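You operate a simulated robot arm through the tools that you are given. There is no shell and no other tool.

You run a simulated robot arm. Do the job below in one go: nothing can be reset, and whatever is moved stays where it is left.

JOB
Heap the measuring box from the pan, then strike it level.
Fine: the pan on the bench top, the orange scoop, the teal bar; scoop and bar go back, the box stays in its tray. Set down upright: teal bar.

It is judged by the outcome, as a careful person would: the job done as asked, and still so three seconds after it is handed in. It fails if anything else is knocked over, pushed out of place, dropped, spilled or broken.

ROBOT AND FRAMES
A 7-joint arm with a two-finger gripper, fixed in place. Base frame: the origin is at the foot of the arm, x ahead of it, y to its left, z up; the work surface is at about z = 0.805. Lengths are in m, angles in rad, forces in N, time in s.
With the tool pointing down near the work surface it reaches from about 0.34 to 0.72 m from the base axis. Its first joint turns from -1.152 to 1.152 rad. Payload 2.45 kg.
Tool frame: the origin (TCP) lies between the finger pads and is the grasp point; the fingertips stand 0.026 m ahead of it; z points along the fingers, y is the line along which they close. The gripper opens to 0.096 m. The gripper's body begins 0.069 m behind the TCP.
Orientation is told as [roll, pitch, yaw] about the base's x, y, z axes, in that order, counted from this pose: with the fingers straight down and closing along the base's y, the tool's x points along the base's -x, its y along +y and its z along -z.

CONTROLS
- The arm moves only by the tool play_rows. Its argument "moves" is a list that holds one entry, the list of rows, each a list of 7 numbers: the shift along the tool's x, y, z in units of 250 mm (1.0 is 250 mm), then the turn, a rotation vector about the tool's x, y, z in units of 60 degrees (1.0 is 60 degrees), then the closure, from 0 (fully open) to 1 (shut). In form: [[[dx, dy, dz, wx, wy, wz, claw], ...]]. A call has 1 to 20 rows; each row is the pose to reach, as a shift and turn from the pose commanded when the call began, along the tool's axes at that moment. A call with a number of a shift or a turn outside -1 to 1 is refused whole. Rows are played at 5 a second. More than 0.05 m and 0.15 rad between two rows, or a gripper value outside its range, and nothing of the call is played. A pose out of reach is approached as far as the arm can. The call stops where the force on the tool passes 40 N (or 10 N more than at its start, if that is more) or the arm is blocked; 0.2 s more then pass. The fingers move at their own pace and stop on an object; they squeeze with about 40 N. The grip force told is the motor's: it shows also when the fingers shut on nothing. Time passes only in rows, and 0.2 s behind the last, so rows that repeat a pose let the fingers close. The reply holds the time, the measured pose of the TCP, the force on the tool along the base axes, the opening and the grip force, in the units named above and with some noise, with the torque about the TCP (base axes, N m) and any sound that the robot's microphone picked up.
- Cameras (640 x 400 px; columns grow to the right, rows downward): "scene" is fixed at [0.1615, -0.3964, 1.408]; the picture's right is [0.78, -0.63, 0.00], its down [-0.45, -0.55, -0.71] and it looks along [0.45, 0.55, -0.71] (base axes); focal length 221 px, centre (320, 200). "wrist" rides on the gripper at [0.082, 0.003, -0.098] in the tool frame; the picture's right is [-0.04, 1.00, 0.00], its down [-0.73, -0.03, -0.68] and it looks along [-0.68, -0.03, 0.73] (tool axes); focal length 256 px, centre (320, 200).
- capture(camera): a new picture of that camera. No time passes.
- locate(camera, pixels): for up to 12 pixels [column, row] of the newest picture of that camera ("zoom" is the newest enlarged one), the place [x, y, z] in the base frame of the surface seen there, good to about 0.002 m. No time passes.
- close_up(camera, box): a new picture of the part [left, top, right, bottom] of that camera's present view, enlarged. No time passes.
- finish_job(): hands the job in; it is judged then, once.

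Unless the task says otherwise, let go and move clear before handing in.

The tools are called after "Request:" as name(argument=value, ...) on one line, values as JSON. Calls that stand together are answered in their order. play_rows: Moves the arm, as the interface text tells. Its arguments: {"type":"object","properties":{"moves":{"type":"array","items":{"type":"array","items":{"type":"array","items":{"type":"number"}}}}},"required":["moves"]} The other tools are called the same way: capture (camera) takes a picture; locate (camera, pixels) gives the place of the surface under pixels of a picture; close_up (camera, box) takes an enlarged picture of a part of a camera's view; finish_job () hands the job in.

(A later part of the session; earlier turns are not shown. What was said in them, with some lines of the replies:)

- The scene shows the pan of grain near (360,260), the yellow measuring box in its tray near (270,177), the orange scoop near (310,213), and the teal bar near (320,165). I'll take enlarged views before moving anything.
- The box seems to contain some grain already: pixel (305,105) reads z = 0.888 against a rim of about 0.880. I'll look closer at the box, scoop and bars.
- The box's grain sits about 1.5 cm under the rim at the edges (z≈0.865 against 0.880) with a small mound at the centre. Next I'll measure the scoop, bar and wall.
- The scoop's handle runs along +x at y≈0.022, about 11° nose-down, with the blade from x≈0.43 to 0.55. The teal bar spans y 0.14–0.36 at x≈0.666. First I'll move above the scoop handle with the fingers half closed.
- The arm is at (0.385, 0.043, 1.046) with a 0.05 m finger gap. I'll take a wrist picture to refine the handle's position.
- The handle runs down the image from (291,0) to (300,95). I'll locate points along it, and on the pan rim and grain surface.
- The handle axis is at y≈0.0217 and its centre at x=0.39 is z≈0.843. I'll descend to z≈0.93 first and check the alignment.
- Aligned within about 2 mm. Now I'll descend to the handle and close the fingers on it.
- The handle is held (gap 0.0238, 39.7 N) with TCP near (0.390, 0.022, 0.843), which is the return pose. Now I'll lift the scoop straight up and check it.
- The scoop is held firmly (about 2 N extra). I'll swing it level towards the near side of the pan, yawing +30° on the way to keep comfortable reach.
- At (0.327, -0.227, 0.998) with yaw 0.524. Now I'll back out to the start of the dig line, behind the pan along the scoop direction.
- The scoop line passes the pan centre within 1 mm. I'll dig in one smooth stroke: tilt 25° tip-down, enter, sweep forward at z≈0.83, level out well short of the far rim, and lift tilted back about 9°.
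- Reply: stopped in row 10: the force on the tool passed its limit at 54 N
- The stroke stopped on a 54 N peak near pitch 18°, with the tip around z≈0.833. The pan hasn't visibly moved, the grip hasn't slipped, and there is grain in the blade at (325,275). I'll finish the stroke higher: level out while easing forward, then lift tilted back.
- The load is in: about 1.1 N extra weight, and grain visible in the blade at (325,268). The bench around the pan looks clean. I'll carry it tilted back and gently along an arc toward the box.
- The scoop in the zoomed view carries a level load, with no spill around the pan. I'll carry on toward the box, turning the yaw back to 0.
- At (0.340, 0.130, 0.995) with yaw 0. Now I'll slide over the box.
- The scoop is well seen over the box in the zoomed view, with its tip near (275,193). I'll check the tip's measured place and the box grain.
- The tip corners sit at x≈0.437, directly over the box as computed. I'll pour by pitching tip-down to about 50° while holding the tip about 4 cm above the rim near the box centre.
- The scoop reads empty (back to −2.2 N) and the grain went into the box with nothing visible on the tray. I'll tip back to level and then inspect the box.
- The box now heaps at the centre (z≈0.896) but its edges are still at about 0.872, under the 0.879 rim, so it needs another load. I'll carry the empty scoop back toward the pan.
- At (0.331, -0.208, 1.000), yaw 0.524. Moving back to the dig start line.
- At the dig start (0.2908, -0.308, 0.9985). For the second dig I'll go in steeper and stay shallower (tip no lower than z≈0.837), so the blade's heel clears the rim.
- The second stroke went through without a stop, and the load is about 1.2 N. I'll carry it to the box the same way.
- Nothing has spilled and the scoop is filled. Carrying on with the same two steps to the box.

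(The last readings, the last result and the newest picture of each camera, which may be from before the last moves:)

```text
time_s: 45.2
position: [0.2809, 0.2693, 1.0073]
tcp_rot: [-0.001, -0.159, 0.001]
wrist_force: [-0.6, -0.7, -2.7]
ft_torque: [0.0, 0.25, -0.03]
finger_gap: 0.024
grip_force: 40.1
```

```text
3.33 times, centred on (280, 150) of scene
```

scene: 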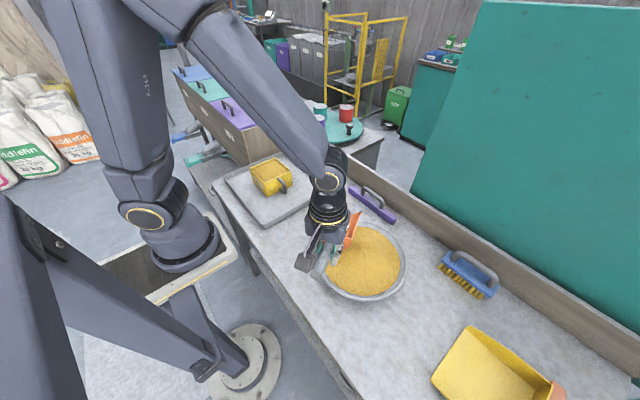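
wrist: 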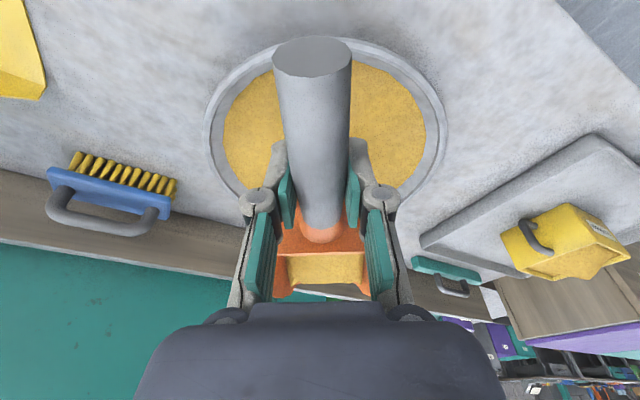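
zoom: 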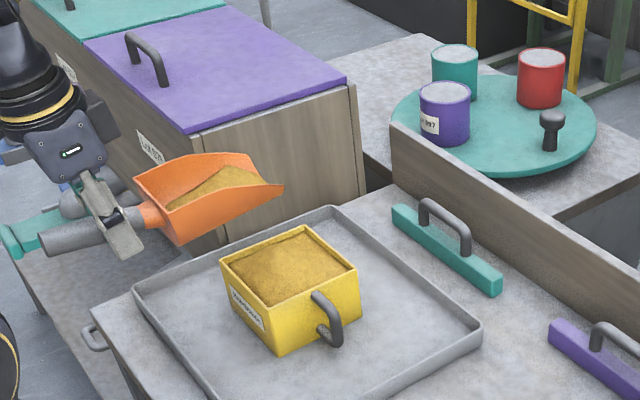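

The second load is over the box, at TCP (0.281, 0.269, 1.007). I'll pour with the tip a little further forward (x≈0.445–0.46), where the box is lowest.

Request:
play_rows(moves=[[[-0.008, 0, 0.008, 0, 0.115, 0, 1], [-0.03, 0, 0.01, 0, 0.232, 0, 1], [-0.064, 0, -0.003, 0, 0.348, 0, 1], [-0.111, 0, -0.038, 0, 0.465, 0, 1], [-0.155, 0, -0.074, 0, 0.565, 0, 1], [-0.186, 0, -0.097, 0, 0.615, 0, 1], [-0.218, 0, -0.119, 0, 0.665, 0, 1], [-0.247, 0, -0.137, 0, 0.707, 0, 1], [-0.276, 0, -0.153, 0, 0.748, 0, 1], [-0.302, 0, -0.165, 0, 0.782, 0, 1], [-0.328, 0, -0.177, 0, 0.815, 0, 1], [-0.378, 0, -0.197, 0, 0.882, 0, 1], [-0.426, 0, -0.215, 0, 0.948, 0, 1], [-0.448, 0, -0.222, 0, 0.982, 0, 1], [-0.448, 0, -0.222, 0, 0.982, 0, 1], [-0.448, 0, -0.222, 0, 0.982, 0, 1], [-0.448, 0, -0.222, 0, 0.982, 0, 1]]])

Request:
close_up(camera="scene", box=[210, 90, 350, 210])

```text
time_s: 48.8
position: [0.3837, 0.2676, 1.0799]
tcp_rot: [0.0, 0.869, 0.002]
wrist_force: [-0.7, -0.1, -1.9]
ft_torque: [0.02, 0.02, 0.01]
finger_gap: 0.0242
grip_force: 39.6
```

```text
3.33 times, centred on (280, 150) of scene
```

zoom: 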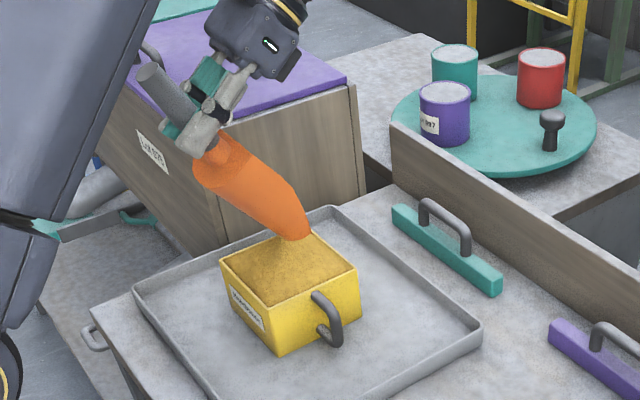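

The scoop has emptied again (−1.9 N). I'll tip it back up and inspect the heap.

Request:
play_rows(moves=[[[0.012, 0, 0.015, 0, -0.1, 0, 1], [0.03, 0, 0.05, 0, -0.22, 0, 1], [0.055, 0, 0.09, 0, -0.35, 0, 1], [0.08, 0, 0.135, 0, -0.48, 0, 1], [0.105, 0, 0.18, 0, -0.61, 0, 1], [0.13, 0, 0.235, 0, -0.74, 0, 1], [0.145, 0, 0.275, 0, -0.83, 0, 1], [0.145, 0, 0.275, 0, -0.83, 0, 1]]])

Request:
close_up(camera="scene", box=[210, 90, 350, 210])

Request:
close_up(camera="scene", box=[240, 145, 304, 201])

Request:
locate(camera="zoom", pixels=[[310, 150], [340, 180], [420, 180], [200, 175], [270, 250], [343, 105], [380, 150], [250, 170], [300, 200], [240, 215], [360, 205], [280, 140]])

```text
time_s: 50.6
position: [0.3076, 0.2692, 1.0631]
tcp_rot: [0.0, -0.003, -0.001]
wrist_force: [0.1, -0.5, -2.0]
ft_torque: [0.01, 0.15, -0.01]
finger_gap: 0.024
grip_force: 39.5
```

```text
3.33 times, centred on (280, 150) of scene
```

zoom: 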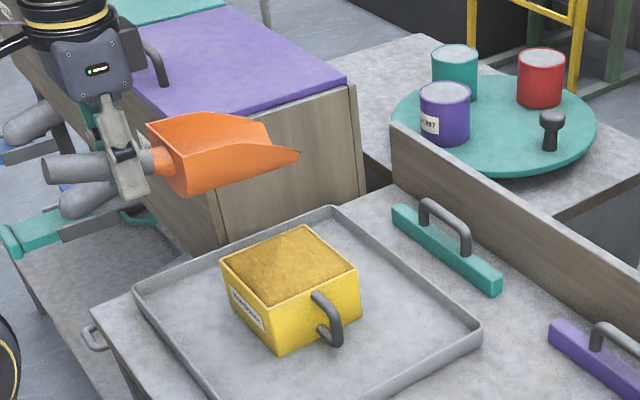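

```text
7.14 times, centred on (272, 173) of scene
```

zoom: 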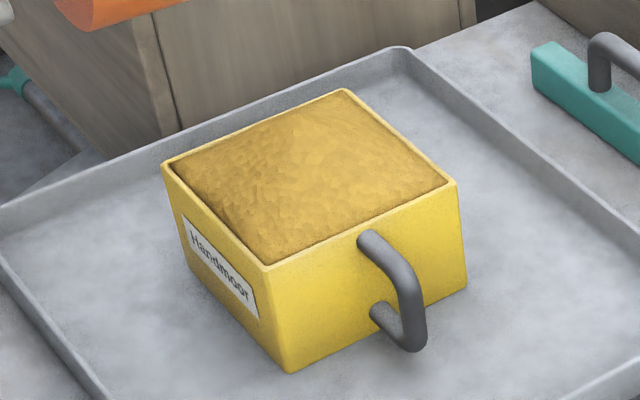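

```text
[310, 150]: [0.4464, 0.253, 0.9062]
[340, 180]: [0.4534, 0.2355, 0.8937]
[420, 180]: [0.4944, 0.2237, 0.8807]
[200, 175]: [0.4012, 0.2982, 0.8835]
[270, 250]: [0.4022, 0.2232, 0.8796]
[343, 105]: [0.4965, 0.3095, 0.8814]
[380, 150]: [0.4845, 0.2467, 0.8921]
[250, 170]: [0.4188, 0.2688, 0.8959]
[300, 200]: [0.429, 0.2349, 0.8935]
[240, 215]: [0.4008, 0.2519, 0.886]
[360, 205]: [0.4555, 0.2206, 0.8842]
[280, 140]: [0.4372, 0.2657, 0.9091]
```

The box is now heaped: the peak is at z≈0.909 and the edges are at or just above the 0.880 rim, with nothing visible on the tray. I'll take the scoop back to its place, staying high until clear of the box.

Request:
play_rows(moves=[[[-0.02, -0.06, 0.0, 0, 0, 0, 1], [-0.06, -0.18, 0.01, 0, 0, 0, 1], [-0.105, -0.32, 0.04, 0, 0, 0, 1], [-0.155, -0.46, 0.08, 0, 0, 0, 1], [-0.2, -0.6, 0.13, 0, 0, 0, 1], [-0.245, -0.74, 0.2, 0, 0, 0, 1], [-0.29, -0.87, 0.27, 0, 0, 0, 1], [-0.32, -0.96, 0.32, 0, 0, 0, 1], [-0.33, -0.983, 0.332, 0, 0, 0, 1], [-0.33, -0.983, 0.332, 0, 0, 0, 1], [-0.33, -0.983, 0.332, 0, 0, 0, 1]]])

Request:
close_up(camera="scene", box=[230, 110, 390, 230])

```text
time_s: 53.0
position: [0.3916, 0.025, 0.9786]
tcp_rot: [0.001, 0.0, 0.0]
wrist_force: [0.8, -0.1, -1.7]
ft_torque: [-0.01, 0.14, 0.02]
finger_gap: 0.024
grip_force: 39.7
```

```text
3.33 times, centred on (310, 170) of scene
```

zoom: 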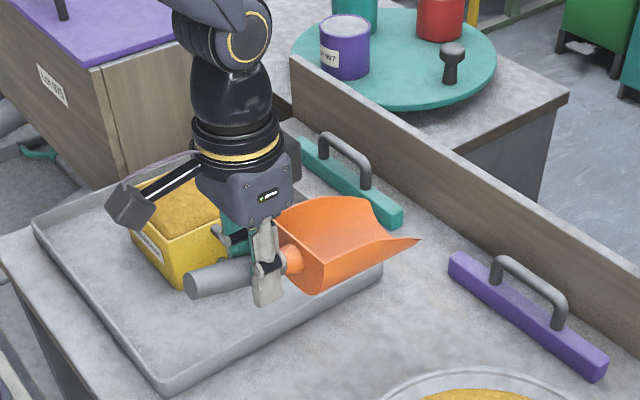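

The scoop is visibly empty and sits right above its old place. I'll lower it slowly to the resting height.

Request:
play_rows(moves=[[[0.003, -0.003, 0.08, 0, 0, 0, 1], [0.006, -0.005, 0.18, 0, 0, 0, 1], [0.006, -0.005, 0.28, 0, 0, 0, 1], [0.006, -0.005, 0.37, 0, 0, 0, 1], [0.006, -0.005, 0.44, 0, 0, 0, 1], [0.006, -0.005, 0.49, 0, 0, 0, 1], [0.006, -0.005, 0.51, 0, 0, 0, 1], [0.006, -0.005, 0.522, 0, 0, 0, 1], [0.006, -0.005, 0.53, 0, 0, 0, 1], [0.006, -0.005, 0.532, 0, 0, 0, 1], [0.006, -0.005, 0.532, 0, 0, 0, 1]]])

Request:
close_up(camera="scene", box=[260, 170, 360, 240])

```text
time_s: 55.4
position: [0.3905, 0.0222, 0.8447]
tcp_rot: [-0.001, -0.002, 0.002]
wrist_force: [-0.8, 0.4, 1.2]
ft_torque: [0.01, -0.44, 0.04]
finger_gap: 0.024
grip_force: 39.6
```

```text
5.71 times, centred on (310, 205) of scene
```

zoom: 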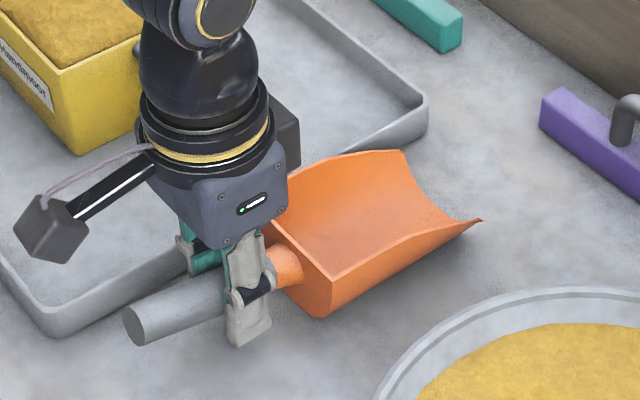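

The blade tip is touching the bench (about 3 N, torque −0.44), so the scoop rests in place. I'll open the fingers moderately, then rise straight up.

Request:
play_rows(moves=[[[0, 0, 0, 0, 0, 0, 0.7], [0, 0, 0, 0, 0, 0, 0.6], [0, 0, 0, 0, 0, 0, 0.5], [0, 0, 0, 0, 0, 0, 0.48], [0, 0, -0.06, 0, 0, 0, 0.48], [0, 0, -0.16, 0, 0, 0, 0.48], [0, 0, -0.28, 0, 0, 0, 0.48], [0, 0, -0.42, 0, 0, 0, 0.48], [0, 0, -0.56, 0, 0, 0, 0.48], [0, 0, -0.7, 0, 0, 0, 0.48], [0, 0, -0.8, 0, 0, 0, 0.48], [0, 0, -0.8, 0, 0, 0, 0.48]]])

Request:
capture(camera="wrist")

Request:
capture(camera="scene")

```text
time_s: 58.0
position: [0.3898, 0.0218, 1.0464]
tcp_rot: [-0.001, 0.0, 0.001]
wrist_force: [0.1, 0.3, -0.5]
ft_torque: [0.0, 0.02, -0.04]
finger_gap: 0.0498
grip_force: 0.1
```

```text
taken
```

wrist: 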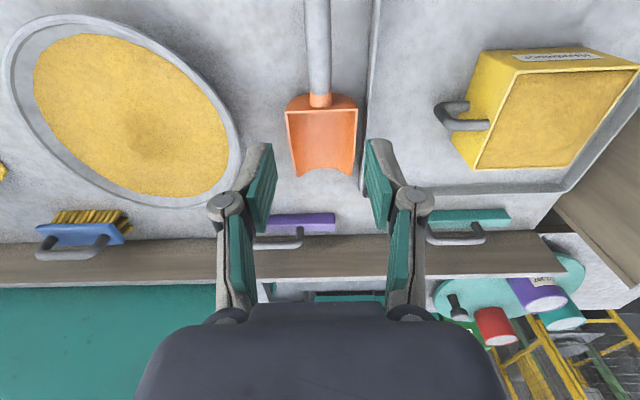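

```text
taken
```

scene: 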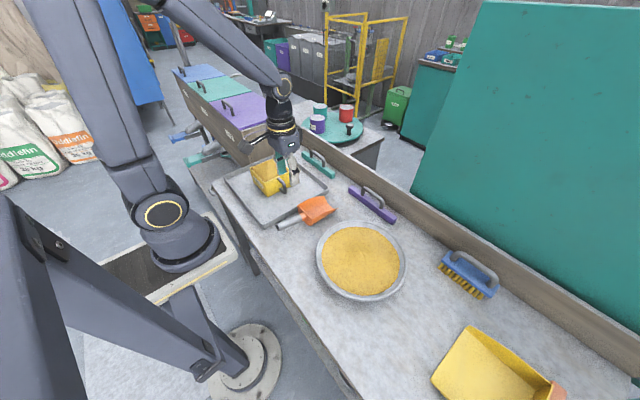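

The scoop is back in place and empty, and the heap is intact. Next I'll move above the teal bar, turning the gripper toward yaw 90° so the fingers close across its handle's crossbar.

Request:
play_rows(moves=[[[-0.03, 0.04, -0.02, 0, 0, -0.04, 0.48], [-0.1, 0.11, -0.03, 0, 0, -0.12, 0.48], [-0.18, 0.2, -0.03, 0, 0, -0.21, 0.48], [-0.27, 0.3, -0.03, 0, 0, -0.31, 0.48], [-0.36, 0.4, -0.03, 0, 0, -0.41, 0.48], [-0.45, 0.51, -0.03, 0, 0, -0.51, 0.48], [-0.54, 0.61, -0.03, 0, 0, -0.61, 0.48], [-0.63, 0.71, -0.03, 0, 0, -0.71, 0.48], [-0.71, 0.81, -0.03, 0, 0, -0.8, 0.48], [-0.77, 0.88, -0.03, 0, 0, -0.86, 0.48], [-0.8, 0.91, -0.03, 0, 0, -0.9, 0.48], [-0.8, 0.91, -0.03, 0, 0, -0.9, 0.48]]])

Request:
locate(camera="scene", pixels=[[330, 152], [350, 166], [340, 158], [318, 145], [345, 163], [400, 198]])

```text
time_s: 60.6
position: [0.5876, 0.248, 1.0549]
tcp_rot: [0.001, 0.001, 0.945]
wrist_force: [-0.6, -0.1, -0.5]
ft_torque: [0.03, 0.02, -0.01]
finger_gap: 0.0497
grip_force: 0.0
```

```text
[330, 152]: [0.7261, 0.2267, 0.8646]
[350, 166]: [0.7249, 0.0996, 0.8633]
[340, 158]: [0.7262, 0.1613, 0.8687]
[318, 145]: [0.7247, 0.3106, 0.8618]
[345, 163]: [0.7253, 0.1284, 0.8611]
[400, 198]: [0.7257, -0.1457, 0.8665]
```

At (0.588, 0.248, 1.055), yaw 54°. Now I'll finish the turn to 90° and move over the bar's handle.

Request:
play_rows(moves=[[[-0.02, -0.03, 0.01, 0, 0, -0.08, 0.48], [-0.05, -0.065, 0.03, 0, 0, -0.19, 0.48], [-0.08, -0.105, 0.05, 0, 0, -0.3, 0.48], [-0.115, -0.145, 0.07, 0, 0, -0.41, 0.48], [-0.145, -0.18, 0.09, 0, 0, -0.51, 0.48], [-0.167, -0.21, 0.1, 0, 0, -0.5976, 0.48], [-0.167, -0.21, 0.1, 0, 0, -0.5976, 0.48]]])

Request:
capture(camera="wrist")

Request:
close_up(camera="scene", box=[240, 100, 380, 200])

```text
time_s: 62.2
position: [0.657, 0.2514, 1.0293]
tcp_rot: [0.001, 0.001, 1.571]
wrist_force: [-0.7, -0.3, 0.8]
ft_torque: [0.01, 0.0, -0.01]
finger_gap: 0.05
grip_force: 0.0
```

```text
taken
```

wrist: 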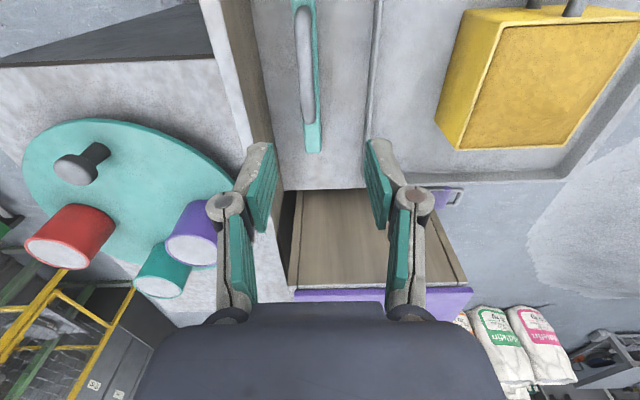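

```text
4.00 times, centred on (310, 150) of scene
```

zoom: 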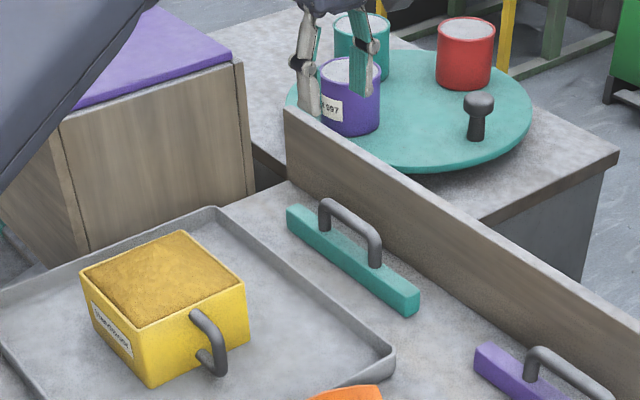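

The bar and its handle are clear in the zoomed view, posts near (324,228) and (374,262). I'll measure the handle and the heaped box precisely.

Request:
locate(camera="zoom", pixels=[[324, 205], [350, 217], [374, 236], [324, 225], [374, 260], [302, 210], [402, 297], [410, 312], [290, 232], [350, 260], [345, 250], [420, 290]])

Request:
locate(camera="wrist", pixels=[[305, 10], [305, 60], [306, 90], [306, 115], [307, 150], [320, 150], [316, 100], [295, 50], [317, 50], [312, 130], [303, 30], [320, 130]])

```text
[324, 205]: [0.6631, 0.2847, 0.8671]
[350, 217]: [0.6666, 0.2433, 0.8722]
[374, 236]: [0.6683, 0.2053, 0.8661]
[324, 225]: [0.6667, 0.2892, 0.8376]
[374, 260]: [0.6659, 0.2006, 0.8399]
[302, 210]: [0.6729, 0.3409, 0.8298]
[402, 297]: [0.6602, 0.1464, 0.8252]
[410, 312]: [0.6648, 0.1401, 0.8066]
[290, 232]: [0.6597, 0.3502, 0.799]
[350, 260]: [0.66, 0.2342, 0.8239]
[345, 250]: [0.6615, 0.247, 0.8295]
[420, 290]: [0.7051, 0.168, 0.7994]
```

```text
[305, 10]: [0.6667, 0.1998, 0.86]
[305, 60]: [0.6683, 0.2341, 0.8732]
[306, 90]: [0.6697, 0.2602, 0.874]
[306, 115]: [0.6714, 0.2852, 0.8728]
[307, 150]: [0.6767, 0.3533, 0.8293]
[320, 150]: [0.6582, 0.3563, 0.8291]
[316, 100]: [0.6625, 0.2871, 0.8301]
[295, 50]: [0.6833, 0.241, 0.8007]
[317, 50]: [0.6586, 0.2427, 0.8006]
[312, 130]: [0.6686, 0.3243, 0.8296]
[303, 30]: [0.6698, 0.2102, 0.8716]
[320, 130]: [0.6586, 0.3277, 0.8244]
```

The crossbar's centre is at about (0.668, 0.249, 0.867), the bar body at x 0.658–0.678, and the wall face at x≈0.725. I'll narrow the fingers to about 0.03 m and descend above the handle.

Request:
play_rows(moves=[[[0.003, -0.02, 0.05, 0, 0, 0, 0.6], [0.006, -0.04, 0.13, 0, 0, 0, 0.68], [0.0096, -0.044, 0.22, 0, 0, 0, 0.68], [0.0096, -0.044, 0.31, 0, 0, 0, 0.68], [0.0096, -0.044, 0.39, 0, 0, 0, 0.68], [0.0096, -0.044, 0.437, 0, 0, 0, 0.68], [0.0096, -0.044, 0.437, 0, 0, 0, 0.68]]])

Request:
close_up(camera="scene", box=[280, 110, 370, 190])

Request:
capture(camera="wrist")

```text
time_s: 63.8
position: [0.6667, 0.2491, 0.9194]
tcp_rot: [0.001, 0.0, 1.568]
wrist_force: [0.1, 0.3, -0.1]
ft_torque: [0.01, -0.02, -0.02]
finger_gap: 0.0307
grip_force: 0.1
```

```text
5.00 times, centred on (325, 150) of scene
```

zoom: 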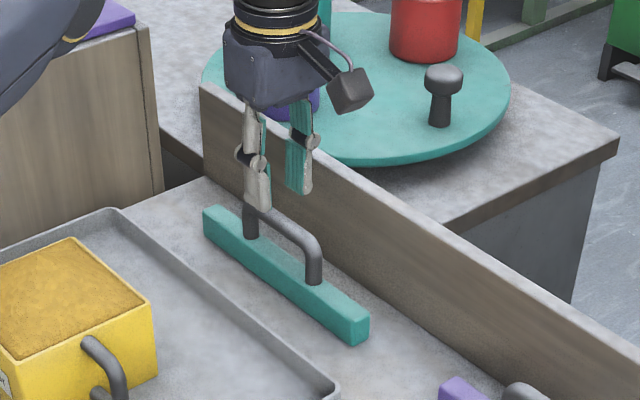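

```text
taken
```

wrist: 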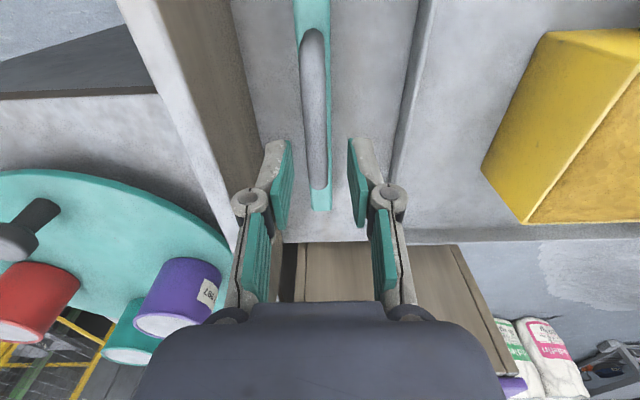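

The crossbar (col ≈315) lies midway between the fingers. I'll go down to the grip height and close on the handle.

Request:
play_rows(moves=[[[0, -0.004, 0.07, 0, 0, 0, 0.68], [0, -0.004, 0.14, 0, 0, 0, 0.68], [0, -0.004, 0.2, 0, 0, 0, 0.68], [0, -0.004, 0.236, 0, 0, 0, 0.68], [0, -0.004, 0.236, 0, 0, 0, 0.68], [0, -0.004, 0.236, 0, 0, 0, 0.8], [0, -0.004, 0.236, 0, 0, 0, 0.9], [0, -0.004, 0.236, 0, 0, 0, 1.0], [0, -0.004, 0.236, 0, 0, 0, 1.0], [0, -0.004, 0.236, 0, 0, 0, 1.0]]])

Request:
close_up(camera="scene", box=[280, 110, 370, 190])

Request:
capture(camera="wrist")

```text
time_s: 66.0
position: [0.6682, 0.2492, 0.8601]
tcp_rot: [0.0, 0.001, 1.568]
wrist_force: [0.9, -0.2, 0.4]
ft_torque: [0.05, 0.02, -0.01]
finger_gap: 0.0126
grip_force: 39.4
```

```text
5.00 times, centred on (325, 150) of scene
```

zoom: 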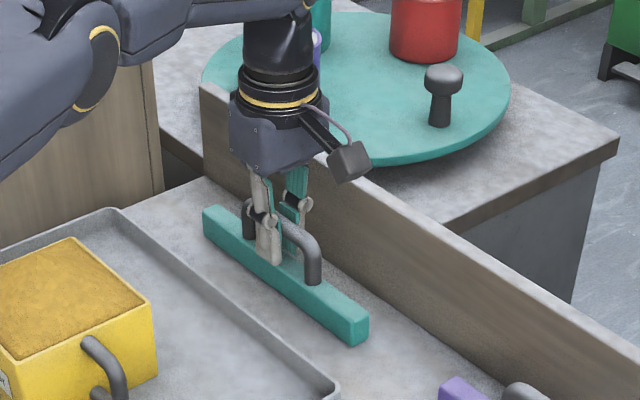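

```text
taken
```

wrist: 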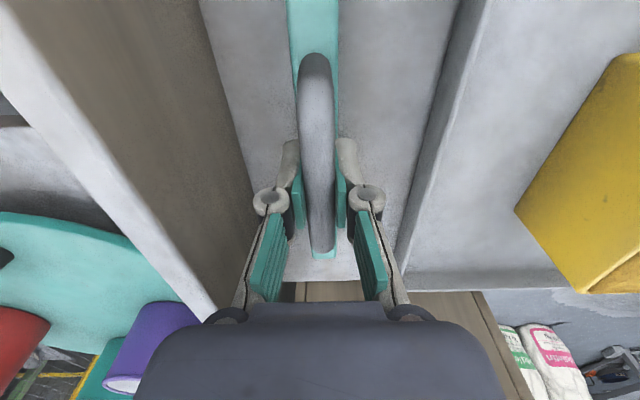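

The handle is gripped (gap 0.0126) with the bar's rest pose at TCP (0.668, 0.249, 0.860). I'll lift it straight up and move over the box, well above the heap.

Request:
play_rows(moves=[[[0, 0, -0.04, 0, 0, 0, 1], [0, 0, -0.12, 0, 0, 0, 1], [0, 0, -0.24, 0, 0, 0, 1], [0, 0, -0.38, 0, 0, 0, 1], [0, 0, -0.5, 0, 0, 0, 1], [0, 0, -0.58, 0, 0, 0, 1], [-0.01, 0.06, -0.59, 0, 0, 0, 1], [-0.03, 0.16, -0.59, 0, 0, 0, 1], [-0.05, 0.28, -0.59, 0, 0, 0, 1], [-0.07, 0.41, -0.59, 0, 0, 0, 1], [-0.084, 0.54, -0.59, 0, 0, 0, 1], [-0.084, 0.65, -0.59, 0, 0, 0, 1], [-0.084, 0.7, -0.59, 0, 0, 0, 1], [-0.084, 0.7, -0.59, 0, 0, 0, 1]]])

Request:
close_up(camera="scene", box=[220, 90, 360, 210])

Request:
capture(camera="wrist")

```text
time_s: 69.0
position: [0.4934, 0.2713, 1.0075]
tcp_rot: [0.0, 0.0, 1.57]
wrist_force: [0.5, -0.8, -1.6]
ft_torque: [-0.01, 0.01, -0.01]
finger_gap: 0.0127
grip_force: 39.5
```

```text
3.33 times, centred on (290, 150) of scene
```

zoom: 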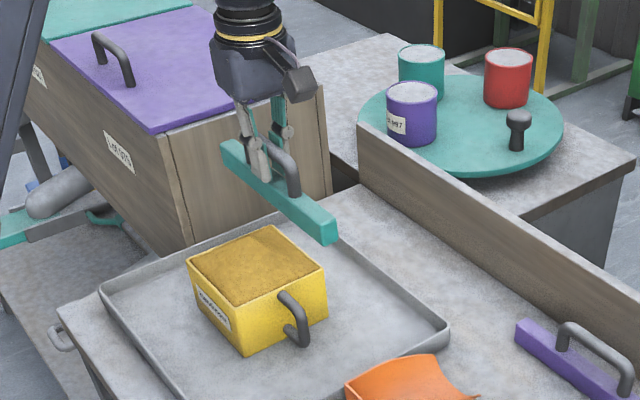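

```text
taken
```

wrist: 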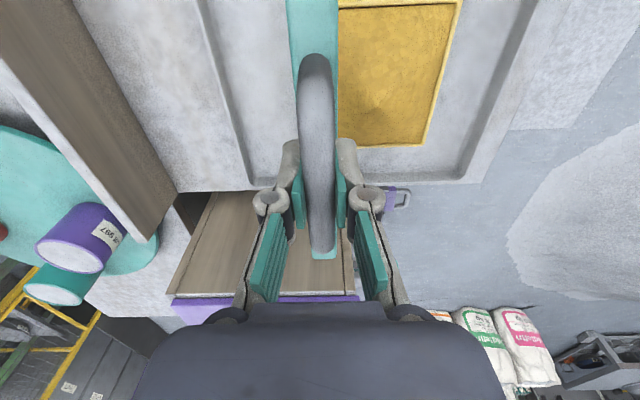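

The bar hangs level with TCP at (0.493, 0.271, 1.0075). I'll measure its lower edge and ends to know the bottom offset.

Request:
locate(camera="zoom", pixels=[[323, 242], [324, 226], [330, 243], [336, 222], [224, 143], [222, 158], [265, 188], [262, 196], [300, 222], [290, 200], [250, 255], [265, 250]])

Request:
close_up(camera="scene", box=[255, 120, 305, 165])

```text
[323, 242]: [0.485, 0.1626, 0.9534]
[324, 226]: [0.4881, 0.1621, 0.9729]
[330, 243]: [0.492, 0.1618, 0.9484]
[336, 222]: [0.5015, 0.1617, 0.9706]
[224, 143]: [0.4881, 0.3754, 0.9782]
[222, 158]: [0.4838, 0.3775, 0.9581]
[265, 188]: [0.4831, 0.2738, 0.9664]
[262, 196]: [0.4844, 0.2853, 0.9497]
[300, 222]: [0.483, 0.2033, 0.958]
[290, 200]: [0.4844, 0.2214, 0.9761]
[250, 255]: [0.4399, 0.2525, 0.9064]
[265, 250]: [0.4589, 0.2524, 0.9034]
```

```text
8.89 times, centred on (280, 142) of scene
```

zoom: 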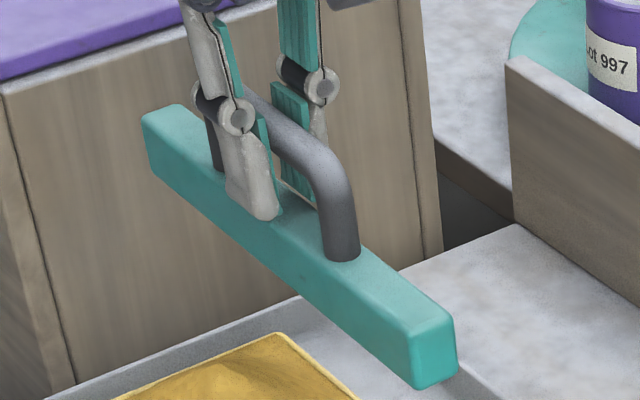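

The bar's bottom is about 0.059 below the TCP, so it should touch the rim (0.8794) at TCP z≈0.9385. I'll move to the near side of the box at x≈0.384 and lower to just above the rim.

Request:
play_rows(moves=[[[0, 0.05, 0, 0, 0, 0, 1], [0, 0.13, 0, 0, 0, 0, 1], [0, 0.22, 0, 0, 0, 0, 1], [0, 0.31, 0, 0, 0, 0, 1], [0, 0.39, 0, 0, 0, 0, 1], [0, 0.438, 0, 0, 0, 0, 1], [0, 0.438, 0.06, 0, 0, 0, 1], [0, 0.438, 0.13, 0, 0, 0, 1], [0, 0.438, 0.19, 0, 0, 0, 1], [0, 0.438, 0.23, 0, 0, 0, 1], [0, 0.438, 0.23, 0, 0, 0, 1]]])

Request:
close_up(camera="scene", box=[225, 120, 325, 205])

```text
time_s: 71.4
position: [0.3841, 0.2716, 0.9501]
tcp_rot: [0.001, 0.001, 1.569]
wrist_force: [0.1, -0.1, -1.4]
ft_torque: [0.0, -0.03, -0.01]
finger_gap: 0.0126
grip_force: 39.7
```

```text
4.71 times, centred on (275, 162) of scene
```

zoom: 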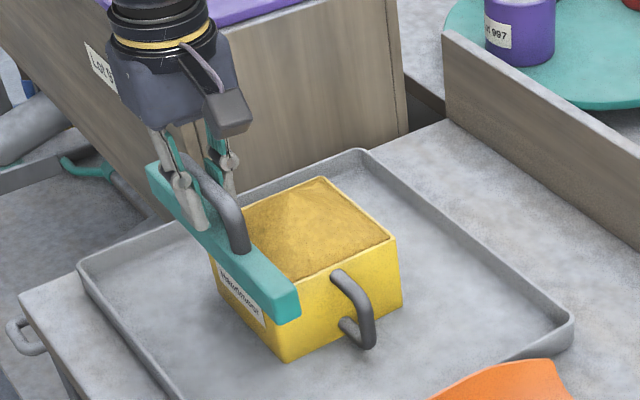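

The bar sits just above the near rim. I'll lower in small steps and watch the force for contact.

Request:
play_rows(moves=[[[0, 0, 0.012, 0, 0, 0, 1], [0, 0, 0.024, 0, 0, 0, 1], [0, 0, 0.034, 0, 0, 0, 1], [0, 0, 0.034, 0, 0, 0, 1], [0, 0, 0.034, 0, 0, 0, 1]]])

Request:
play_rows(moves=[[[0, 0, 0.004, 0, 0, 0, 1], [0, 0, 0.006, 0, 0, 0, 1], [0, 0, 0.006, 0, 0, 0, 1]]])

```text
time_s: 72.6
position: [0.3827, 0.272, 0.943]
tcp_rot: [-0.001, -0.002, 1.57]
wrist_force: [0.0, 0.5, -1.5]
ft_torque: [-0.03, -0.01, -0.02]
finger_gap: 0.0125
grip_force: 39.1
```

```text
time_s: 73.4
position: [0.3822, 0.272, 0.9414]
tcp_rot: [0.001, 0.001, 1.568]
wrist_force: [-1.8, -1.2, 3.4]
ft_torque: [-0.04, 0.01, -0.01]
finger_gap: 0.0127
grip_force: 39.3
```

Contact: the force rose from −1.5 to +3.4 N at a commanded z≈0.940, so that is the rim height. I'll raise 10 mm and make a first slow pass toward +x to take off the bulk of the heap.

Request:
play_rows(moves=[[[0, 0, -0.02, 0, 0, 0, 1], [0, 0, -0.042, 0, 0, 0, 1], [0, -0.03, -0.042, 0, 0, 0, 1], [0, -0.07, -0.042, 0, 0, 0, 1], [0, -0.11, -0.042, 0, 0, 0, 1], [0, -0.15, -0.042, 0, 0, 0, 1], [0, -0.19, -0.042, 0, 0, 0, 1], [0, -0.23, -0.042, 0, 0, 0, 1], [0, -0.27, -0.042, 0, 0, 0, 1], [0, -0.31, -0.042, 0, 0, 0, 1], [0, -0.35, -0.042, 0, 0, 0, 1], [0, -0.39, -0.042, 0, 0, 0, 1], [0, -0.43, -0.042, 0, 0, 0, 1], [0, -0.47, -0.042, 0, 0, 0, 1], [0, -0.51, -0.042, 0, 0, 0, 1], [0, -0.55, -0.042, 0, 0, 0, 1], [0, -0.59, -0.042, 0, 0, 0, 1], [0, -0.63, -0.042, 0, 0, 0, 1], [0, -0.66, -0.042, 0, 0, 0, 1], [0, -0.66, -0.042, 0, 0, 0, 1]]])

Request:
close_up(camera="scene", box=[225, 110, 335, 205])

```text
time_s: 77.6
position: [0.5497, 0.2715, 0.9506]
tcp_rot: [-0.002, 0.0, 1.569]
wrist_force: [1.2, -0.5, -1.5]
ft_torque: [0.01, 0.02, -0.02]
finger_gap: 0.0127
grip_force: 39.4
```

```text
4.21 times, centred on (280, 158) of scene
```

zoom: 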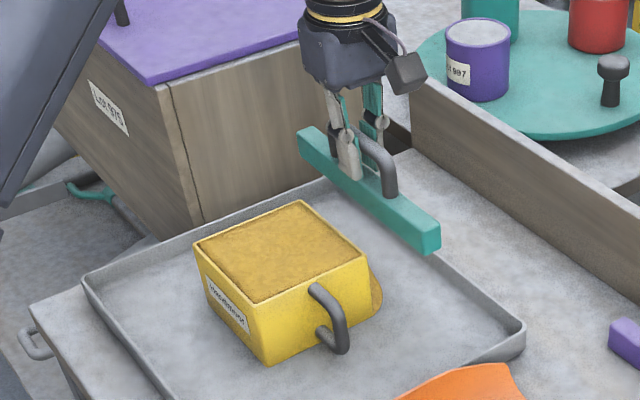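

The first pass dropped the bulk into the tray behind the box (seen at (372,290)), and the box stayed put. I'll check the surface height and whether the bar is still upright in the grip.

Request:
locate(camera="zoom", pixels=[[280, 250], [240, 250], [320, 245], [300, 215], [260, 280], [350, 250], [215, 245], [300, 202], [365, 250], [262, 302], [195, 240], [375, 290]])

Request:
close_up(camera="scene", box=[240, 145, 304, 201])

Request:
capture(camera="wrist")

```text
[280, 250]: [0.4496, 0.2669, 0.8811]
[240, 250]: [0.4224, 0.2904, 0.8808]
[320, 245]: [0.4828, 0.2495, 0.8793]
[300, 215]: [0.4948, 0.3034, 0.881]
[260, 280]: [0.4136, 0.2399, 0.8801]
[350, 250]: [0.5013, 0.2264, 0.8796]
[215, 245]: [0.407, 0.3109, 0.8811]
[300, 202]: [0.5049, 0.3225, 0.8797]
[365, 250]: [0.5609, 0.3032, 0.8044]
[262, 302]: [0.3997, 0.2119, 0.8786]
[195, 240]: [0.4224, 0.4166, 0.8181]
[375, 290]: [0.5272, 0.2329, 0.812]
```

```text
7.14 times, centred on (272, 173) of scene
```

zoom: 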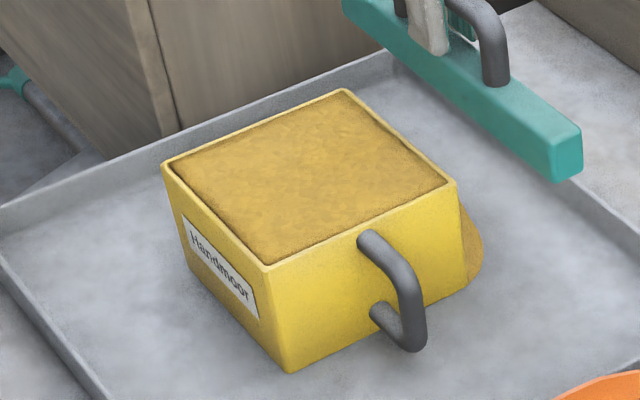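

```text
taken
```

wrist: 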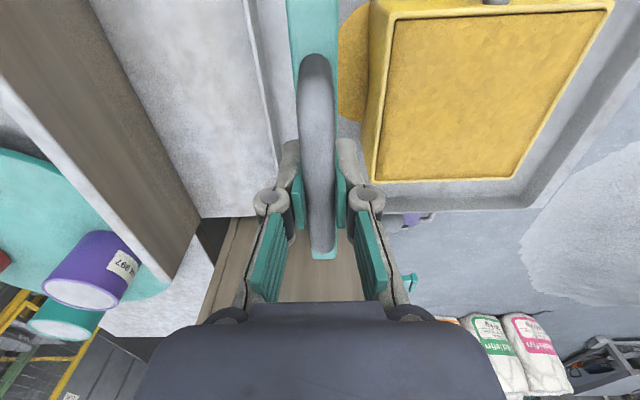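

After the first pass the surface reads 0.880–0.881 against a rim of about 0.8795, and the bar is still upright. I'll make a finishing pass in light contact with the rim, landing on the far wall from above so the bar can't catch it.

Request:
play_rows(moves=[[[0, 0.04, 0, 0, 0, 0, 1], [0, 0.09, 0, 0, 0, 0, 1], [0, 0.14, 0, 0, 0, 0, 1], [0, 0.168, 0, 0, 0, 0, 1], [0, 0.168, 0.014, 0, 0, 0, 1], [0, 0.168, 0.026, 0, 0, 0, 1], [0, 0.168, 0.034, 0, 0, 0, 1], [0, 0.168, 0.034, 0, 0, 0, 1], [0, 0.168, 0.034, 0, 0, 0, 1]]])

Request:
play_rows(moves=[[[0, 0, 0.002, 0, 0, 0, 1], [0, 0, 0.004, 0, 0, 0, 1], [0, 0, 0.004, 0, 0, 0, 1]]])

```text
time_s: 79.6
position: [0.5071, 0.2705, 0.943]
tcp_rot: [-0.001, 0.0, 1.567]
wrist_force: [0.0, -0.4, -1.4]
ft_torque: [-0.01, 0.0, 0.01]
finger_gap: 0.0123
grip_force: 38.7
```

```text
time_s: 80.4
position: [0.5063, 0.2707, 0.9421]
tcp_rot: [0.0, 0.0, 1.57]
wrist_force: [-0.1, 0.9, -1.2]
ft_torque: [0.02, -0.02, -0.03]
finger_gap: 0.0126
grip_force: 39.5
```

No contact yet at a commanded z of 0.941 (−1.2 N). Another half millimetre.

Request:
play_rows(moves=[[[0, 0, 0.002, 0, 0, 0, 1], [0, 0, 0.002, 0, 0, 0, 1], [0, 0, 0.002, 0, 0, 0, 1]]])

```text
time_s: 81.2
position: [0.5066, 0.2721, 0.9413]
tcp_rot: [-0.001, 0.0, 1.569]
wrist_force: [-0.6, -0.7, -1.5]
ft_torque: [0.01, 0.01, -0.04]
finger_gap: 0.0125
grip_force: 39.1
```

Request:
play_rows(moves=[[[0, 0, 0.002, 0, 0, 0, 1], [0, 0, 0.002, 0, 0, 0, 1], [0, 0, 0.002, 0, 0, 0, 1]]])

```text
time_s: 82.0
position: [0.5068, 0.2716, 0.9408]
tcp_rot: [0.0, 0.0, 1.569]
wrist_force: [-0.4, -0.3, -0.4]
ft_torque: [0.01, 0.01, -0.02]
finger_gap: 0.0123
grip_force: 39.3
```

Light contact now (about 1 N off the weight) at a commanded z of 0.940. I'll sweep slowly back toward −x at this height, easing up half a millimetre toward the near side, where contact was firmer.

Request:
play_rows(moves=[[[0, 0.02, 0, 0, 0, 0, 1], [0, 0.055, 0, 0, 0, 0, 1], [0, 0.095, 0, 0, 0, 0, 1], [0, 0.135, 0, 0, 0, 0, 1], [0, 0.175, -0.0005, 0, 0, 0, 1], [0, 0.215, -0.0005, 0, 0, 0, 1], [0, 0.255, -0.001, 0, 0, 0, 1], [0, 0.295, -0.001, 0, 0, 0, 1], [0, 0.335, -0.0015, 0, 0, 0, 1], [0, 0.375, -0.0015, 0, 0, 0, 1], [0, 0.415, -0.002, 0, 0, 0, 1], [0, 0.455, -0.002, 0, 0, 0, 1], [0, 0.495, -0.002, 0, 0, 0, 1], [0, 0.535, -0.002, 0, 0, 0, 1], [0, 0.575, -0.002, 0, 0, 0, 1], [0, 0.61, -0.002, 0, 0, 0, 1], [0, 0.61, -0.002, 0, 0, 0, 1]]])

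Request:
close_up(camera="scene", box=[225, 110, 335, 205])

Request:
close_up(camera="scene", box=[240, 145, 304, 201])

Request:
locate(camera="zoom", pixels=[[310, 170], [250, 190], [380, 180], [340, 120], [270, 245], [420, 185], [343, 92], [455, 182], [270, 265], [230, 200], [310, 130], [330, 215]])

```text
time_s: 85.6
position: [0.3547, 0.2719, 0.9426]
tcp_rot: [-0.001, -0.001, 1.569]
wrist_force: [0.3, 0.3, -1.8]
ft_torque: [-0.03, -0.04, 0.01]
finger_gap: 0.0129
grip_force: 39.2
```

```text
4.21 times, centred on (280, 158) of scene
```

zoom: 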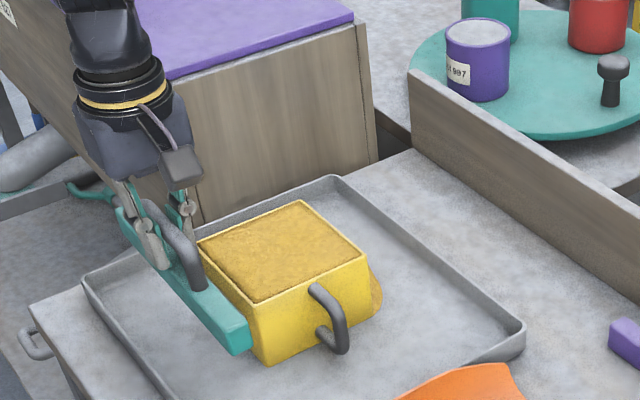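

```text
7.14 times, centred on (272, 173) of scene
```

zoom: 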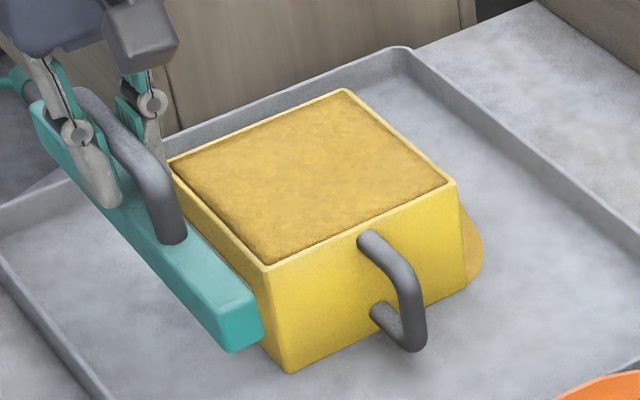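

```text
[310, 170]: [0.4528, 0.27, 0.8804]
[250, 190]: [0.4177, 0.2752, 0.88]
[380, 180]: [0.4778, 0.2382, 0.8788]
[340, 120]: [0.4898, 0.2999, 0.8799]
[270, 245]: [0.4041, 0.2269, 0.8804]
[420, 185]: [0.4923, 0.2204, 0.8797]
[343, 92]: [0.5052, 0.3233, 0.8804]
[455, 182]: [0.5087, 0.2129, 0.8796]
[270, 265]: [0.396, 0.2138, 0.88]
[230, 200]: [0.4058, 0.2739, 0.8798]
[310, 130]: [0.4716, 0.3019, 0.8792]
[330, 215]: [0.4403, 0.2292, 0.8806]
```

The surface is level with the rim everywhere (0.879–0.8806 against 0.880), the box hasn't moved, and the excess lies in the tray. Now I'll lift the bar and carry it back toward its place.

Request:
play_rows(moves=[[[0, 0.02, -0.04, 0, 0, 0, 1], [0, 0.02, -0.13, 0, 0, 0, 1], [0, 0.02, -0.22, 0, 0, 0, 1], [0, 0.02, -0.28, 0, 0, 0, 1], [0, -0.03, -0.3, 0, 0, 0, 1], [0.01, -0.13, -0.3, 0, 0, 0, 1], [0.02, -0.25, -0.3, 0, 0, 0, 1], [0.035, -0.38, -0.3, 0, 0, 0, 1], [0.05, -0.51, -0.3, 0, 0, 0, 1], [0.065, -0.64, -0.3, 0, 0, 0, 1], [0.08, -0.77, -0.3, 0, 0, 0, 1], [0.088, -0.87, -0.3, 0, 0, 0, 1], [0.09, -0.92, -0.3, 0, 0, 0, 1], [0.09, -0.92, -0.3, 0, 0, 0, 1]]])

Request:
capture(camera="wrist")

```text
time_s: 88.6
position: [0.5832, 0.2488, 1.0179]
tcp_rot: [0.001, 0.0, 1.57]
wrist_force: [0.2, 0.2, -1.7]
ft_torque: [-0.02, -0.02, 0.01]
finger_gap: 0.0127
grip_force: 39.0
```

```text
taken
```

wrist: 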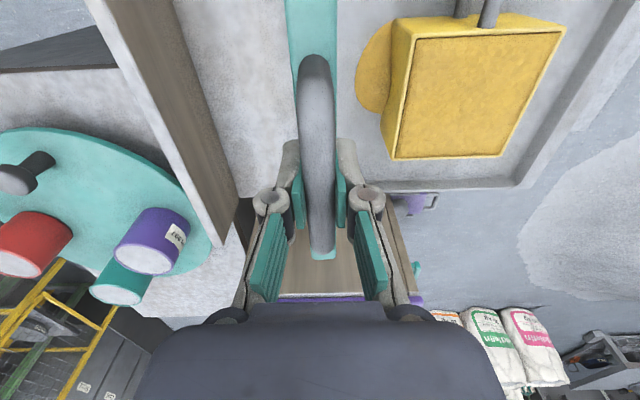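

The bar is still upright at (0.583, 0.249, 1.018). I'll move over its original place and lower to just above the bench.

Request:
play_rows(moves=[[[0, -0.06, 0, 0, 0, 0, 1], [0, -0.16, 0, 0, 0, 0, 1], [0, -0.26, 0, 0, 0, 0, 1], [0, -0.33, 0, 0, 0, 0, 1], [0, -0.338, 0.02, 0, 0, 0, 1], [0, -0.338, 0.1, 0, 0, 0, 1], [0, -0.338, 0.2, 0, 0, 0, 1], [0, -0.338, 0.31, 0, 0, 0, 1], [0, -0.338, 0.42, 0, 0, 0, 1], [0, -0.338, 0.51, 0, 0, 0, 1], [0, -0.338, 0.57, 0, 0, 0, 1], [0, -0.338, 0.6, 0, 0, 0, 1], [0, -0.338, 0.6, 0, 0, 0, 1], [0, -0.338, 0.6, 0, 0, 0, 1]]])

Request:
close_up(camera="scene", box=[280, 110, 370, 190])

```text
time_s: 91.6
position: [0.6698, 0.2474, 0.8662]
tcp_rot: [-0.001, -0.001, 1.569]
wrist_force: [1.2, 0.3, -3.1]
ft_torque: [-0.02, 0.02, 0.0]
finger_gap: 0.0126
grip_force: 38.8
```

```text
5.00 times, centred on (325, 150) of scene
```

zoom: 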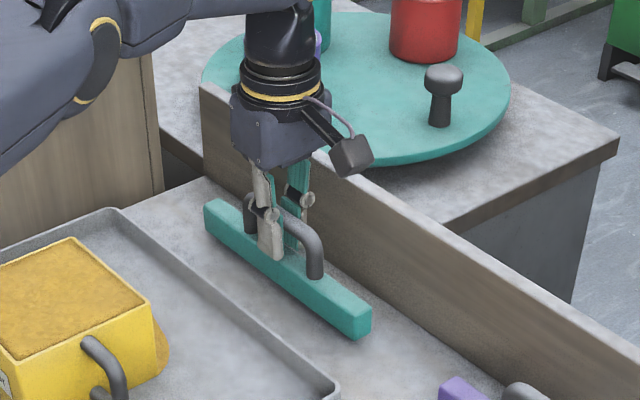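

A few millimetres above the bench now. I'll lower gently to contact.

Request:
play_rows(moves=[[[0, 0, 0.01, 0, 0, 0, 1], [0, 0, 0.018, 0, 0, 0, 1], [0, 0, 0.024, 0, 0, 0, 1], [0, 0, 0.024, 0, 0, 0, 1]]])

Request:
play_rows(moves=[[[0, 0, 0.002, 0, 0, 0, 1], [0, 0, 0.004, 0, 0, 0, 1], [0, 0, 0.004, 0, 0, 0, 1]]])

```text
time_s: 92.6
position: [0.6694, 0.2487, 0.8595]
tcp_rot: [-0.001, 0.0, 1.568]
wrist_force: [0.8, 0.1, 2.0]
ft_torque: [0.06, 0.02, -0.01]
finger_gap: 0.0127
grip_force: 39.3
```

```text
time_s: 93.4
position: [0.669, 0.2492, 0.8602]
tcp_rot: [-0.003, -0.002, 1.568]
wrist_force: [1.7, 2.3, 11.5]
ft_torque: [-0.12, 0.05, 0.03]
finger_gap: 0.0126
grip_force: 39.6
```

The bar rests on the bench (11.5 N, a touch firm). I'll ease up 1 mm, open the fingers slightly, and rise straight up.

Request:
play_rows(moves=[[[0, 0, -0.004, 0, 0, 0, 1], [0, 0, -0.004, 0, 0, 0, 1], [0, 0, -0.004, 0, 0, 0, 0.8], [0, 0, -0.004, 0, 0, 0, 0.72], [0, 0, -0.004, 0, 0, 0, 0.68], [0, 0, -0.004, 0, 0, 0, 0.68], [0, 0, -0.05, 0, 0, 0, 0.68], [0, 0, -0.12, 0, 0, 0, 0.68], [0, 0, -0.22, 0, 0, 0, 0.68], [0, 0, -0.34, 0, 0, 0, 0.68], [0, 0, -0.48, 0, 0, 0, 0.68], [0, 0, -0.62, 0, 0, 0, 0.68], [0, 0, -0.72, 0, 0, 0, 0.68], [0, 0, -0.72, 0, 0, 0, 0.68]]])

Request:
capture(camera="scene")

Request:
close_up(camera="scene", box=[210, 120, 410, 250])

Request:
capture(camera="wrist")

```text
time_s: 96.4
position: [0.6663, 0.2486, 1.0402]
tcp_rot: [0.0, 0.001, 1.569]
wrist_force: [-0.7, -0.1, 0.1]
ft_torque: [-0.01, -0.02, 0.0]
finger_gap: 0.0307
grip_force: 0.1
```

```text
taken
```

scene: 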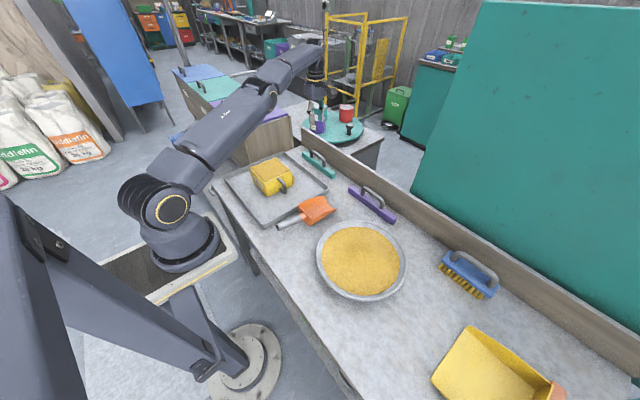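

```text
3.08 times, centred on (310, 185) of scene
```

zoom: 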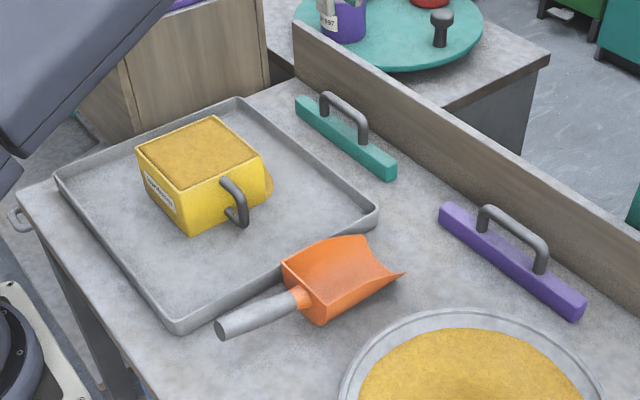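

```text
taken
```

wrist: 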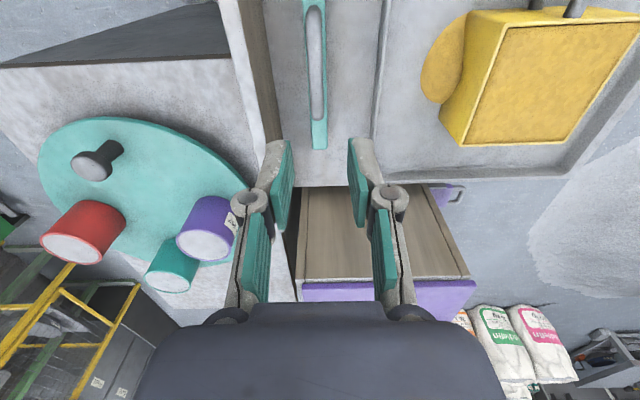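

The bar stands upright in its place, the scoop is back, and the box is level in its tray. I'll check the bar and scoop against their starting positions, and inspect the box surface and bench for stray grain.

Request:
locate(camera="scene", pixels=[[303, 153], [333, 176], [318, 157], [282, 226], [300, 218], [320, 165], [320, 200], [335, 208]])

Request:
close_up(camera="scene", box=[225, 140, 345, 240])

Request:
close_up(camera="scene", box=[290, 200, 440, 320])

Request:
locate(camera="wrist", pixels=[[450, 60], [425, 85], [460, 15], [550, 80], [500, 120], [600, 40], [313, 145], [315, 50], [316, 10], [530, 60], [480, 100], [580, 110]])

```text
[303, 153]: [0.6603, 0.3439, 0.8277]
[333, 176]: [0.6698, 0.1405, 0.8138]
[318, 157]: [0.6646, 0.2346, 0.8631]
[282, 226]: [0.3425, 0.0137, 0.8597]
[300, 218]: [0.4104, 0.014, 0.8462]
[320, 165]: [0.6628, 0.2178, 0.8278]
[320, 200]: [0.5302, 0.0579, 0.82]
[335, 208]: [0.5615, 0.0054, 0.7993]
```

```text
4.00 times, centred on (285, 190) of scene
```

zoom: 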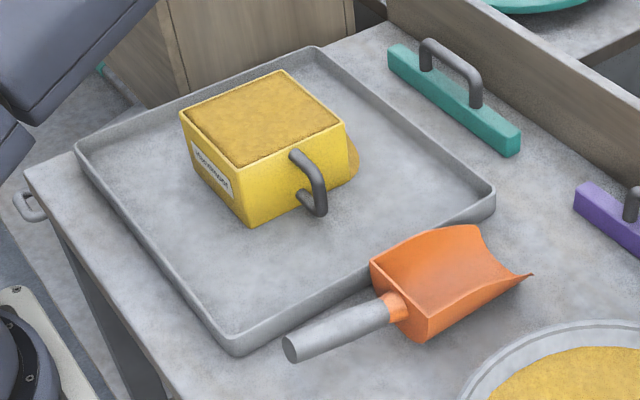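

```text
3.33 times, centred on (365, 260) of scene
```

zoom: 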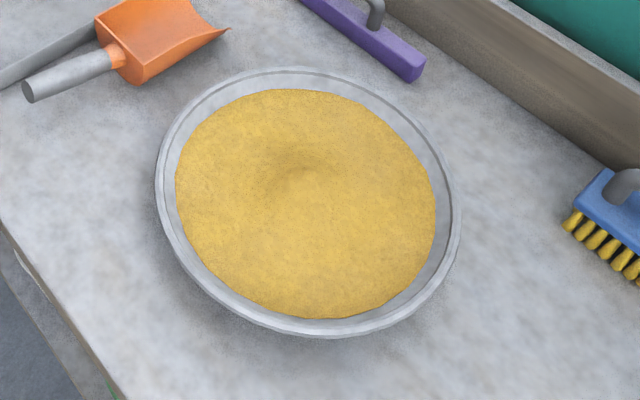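

```text
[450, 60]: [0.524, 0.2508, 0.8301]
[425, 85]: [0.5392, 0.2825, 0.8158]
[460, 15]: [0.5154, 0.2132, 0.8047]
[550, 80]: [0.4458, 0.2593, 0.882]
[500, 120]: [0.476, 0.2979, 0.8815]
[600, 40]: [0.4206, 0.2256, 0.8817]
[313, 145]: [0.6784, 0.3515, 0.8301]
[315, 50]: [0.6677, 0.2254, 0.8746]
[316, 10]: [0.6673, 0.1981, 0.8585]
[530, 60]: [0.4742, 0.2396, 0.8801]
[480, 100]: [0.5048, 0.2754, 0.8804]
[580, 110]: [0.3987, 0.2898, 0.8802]
```

The bar and scoop read within about 1.5 mm of their starting places, the box surface is level with the rim (≈0.880), the struck-off grain is all inside the tray, and the bench around the pan is clean. I'll back away a little more before handing in.

Request:
play_rows(moves=[[[0, 0.04, -0.06, 0, 0, 0, 0.68], [0, 0.12, -0.14, 0, 0, 0, 0.68], [0, 0.22, -0.22, 0, 0, 0, 0.68], [0, 0.32, -0.3, 0, 0, 0, 0.68], [0, 0.36, -0.34, 0, 0, 0, 0.68], [0, 0.36, -0.34, 0, 0, 0, 0.68]]])

Request:
capture(camera="scene")

```text
time_s: 97.8
position: [0.5778, 0.248, 1.1241]
tcp_rot: [0.0, -0.001, 1.569]
wrist_force: [0.2, -0.4, -0.2]
ft_torque: [-0.01, -0.05, 0.0]
finger_gap: 0.0305
grip_force: 0.0
```

```text
taken
```

scene: 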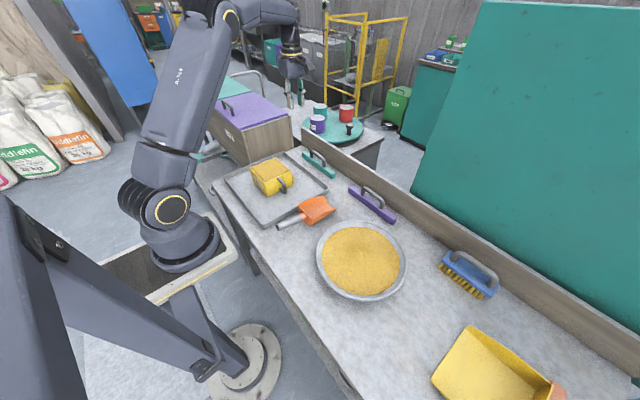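

The last picture shows everything settled: box level in its tray (270,177), scoop at (310,213), teal bar upright at (318,163), pan in place, and the arm clear. I'm handing in the job.

Request:
finish_job()

```text
The job is handed in.
```

The measuring box is filled and struck level: its surface reads about 0.880 m, the same height as the rim, and it's still in its tray.

- **Filling:** It took two scoops from the pan to heap the box. During the first dig the arm stopped on a force spike of 54 N. I finished that stroke higher, and the pan didn't visibly move.
- **Striking:** I made two passes with the teal bar. The first took off the bulk, and the second slid lightly along the rim. The struck-off grain is all in the tray, next to the box.
- **Put back:** The orange scoop and the teal bar are within about 1.5 mm of where they started, with the bar upright. I saw no grain on the bench.
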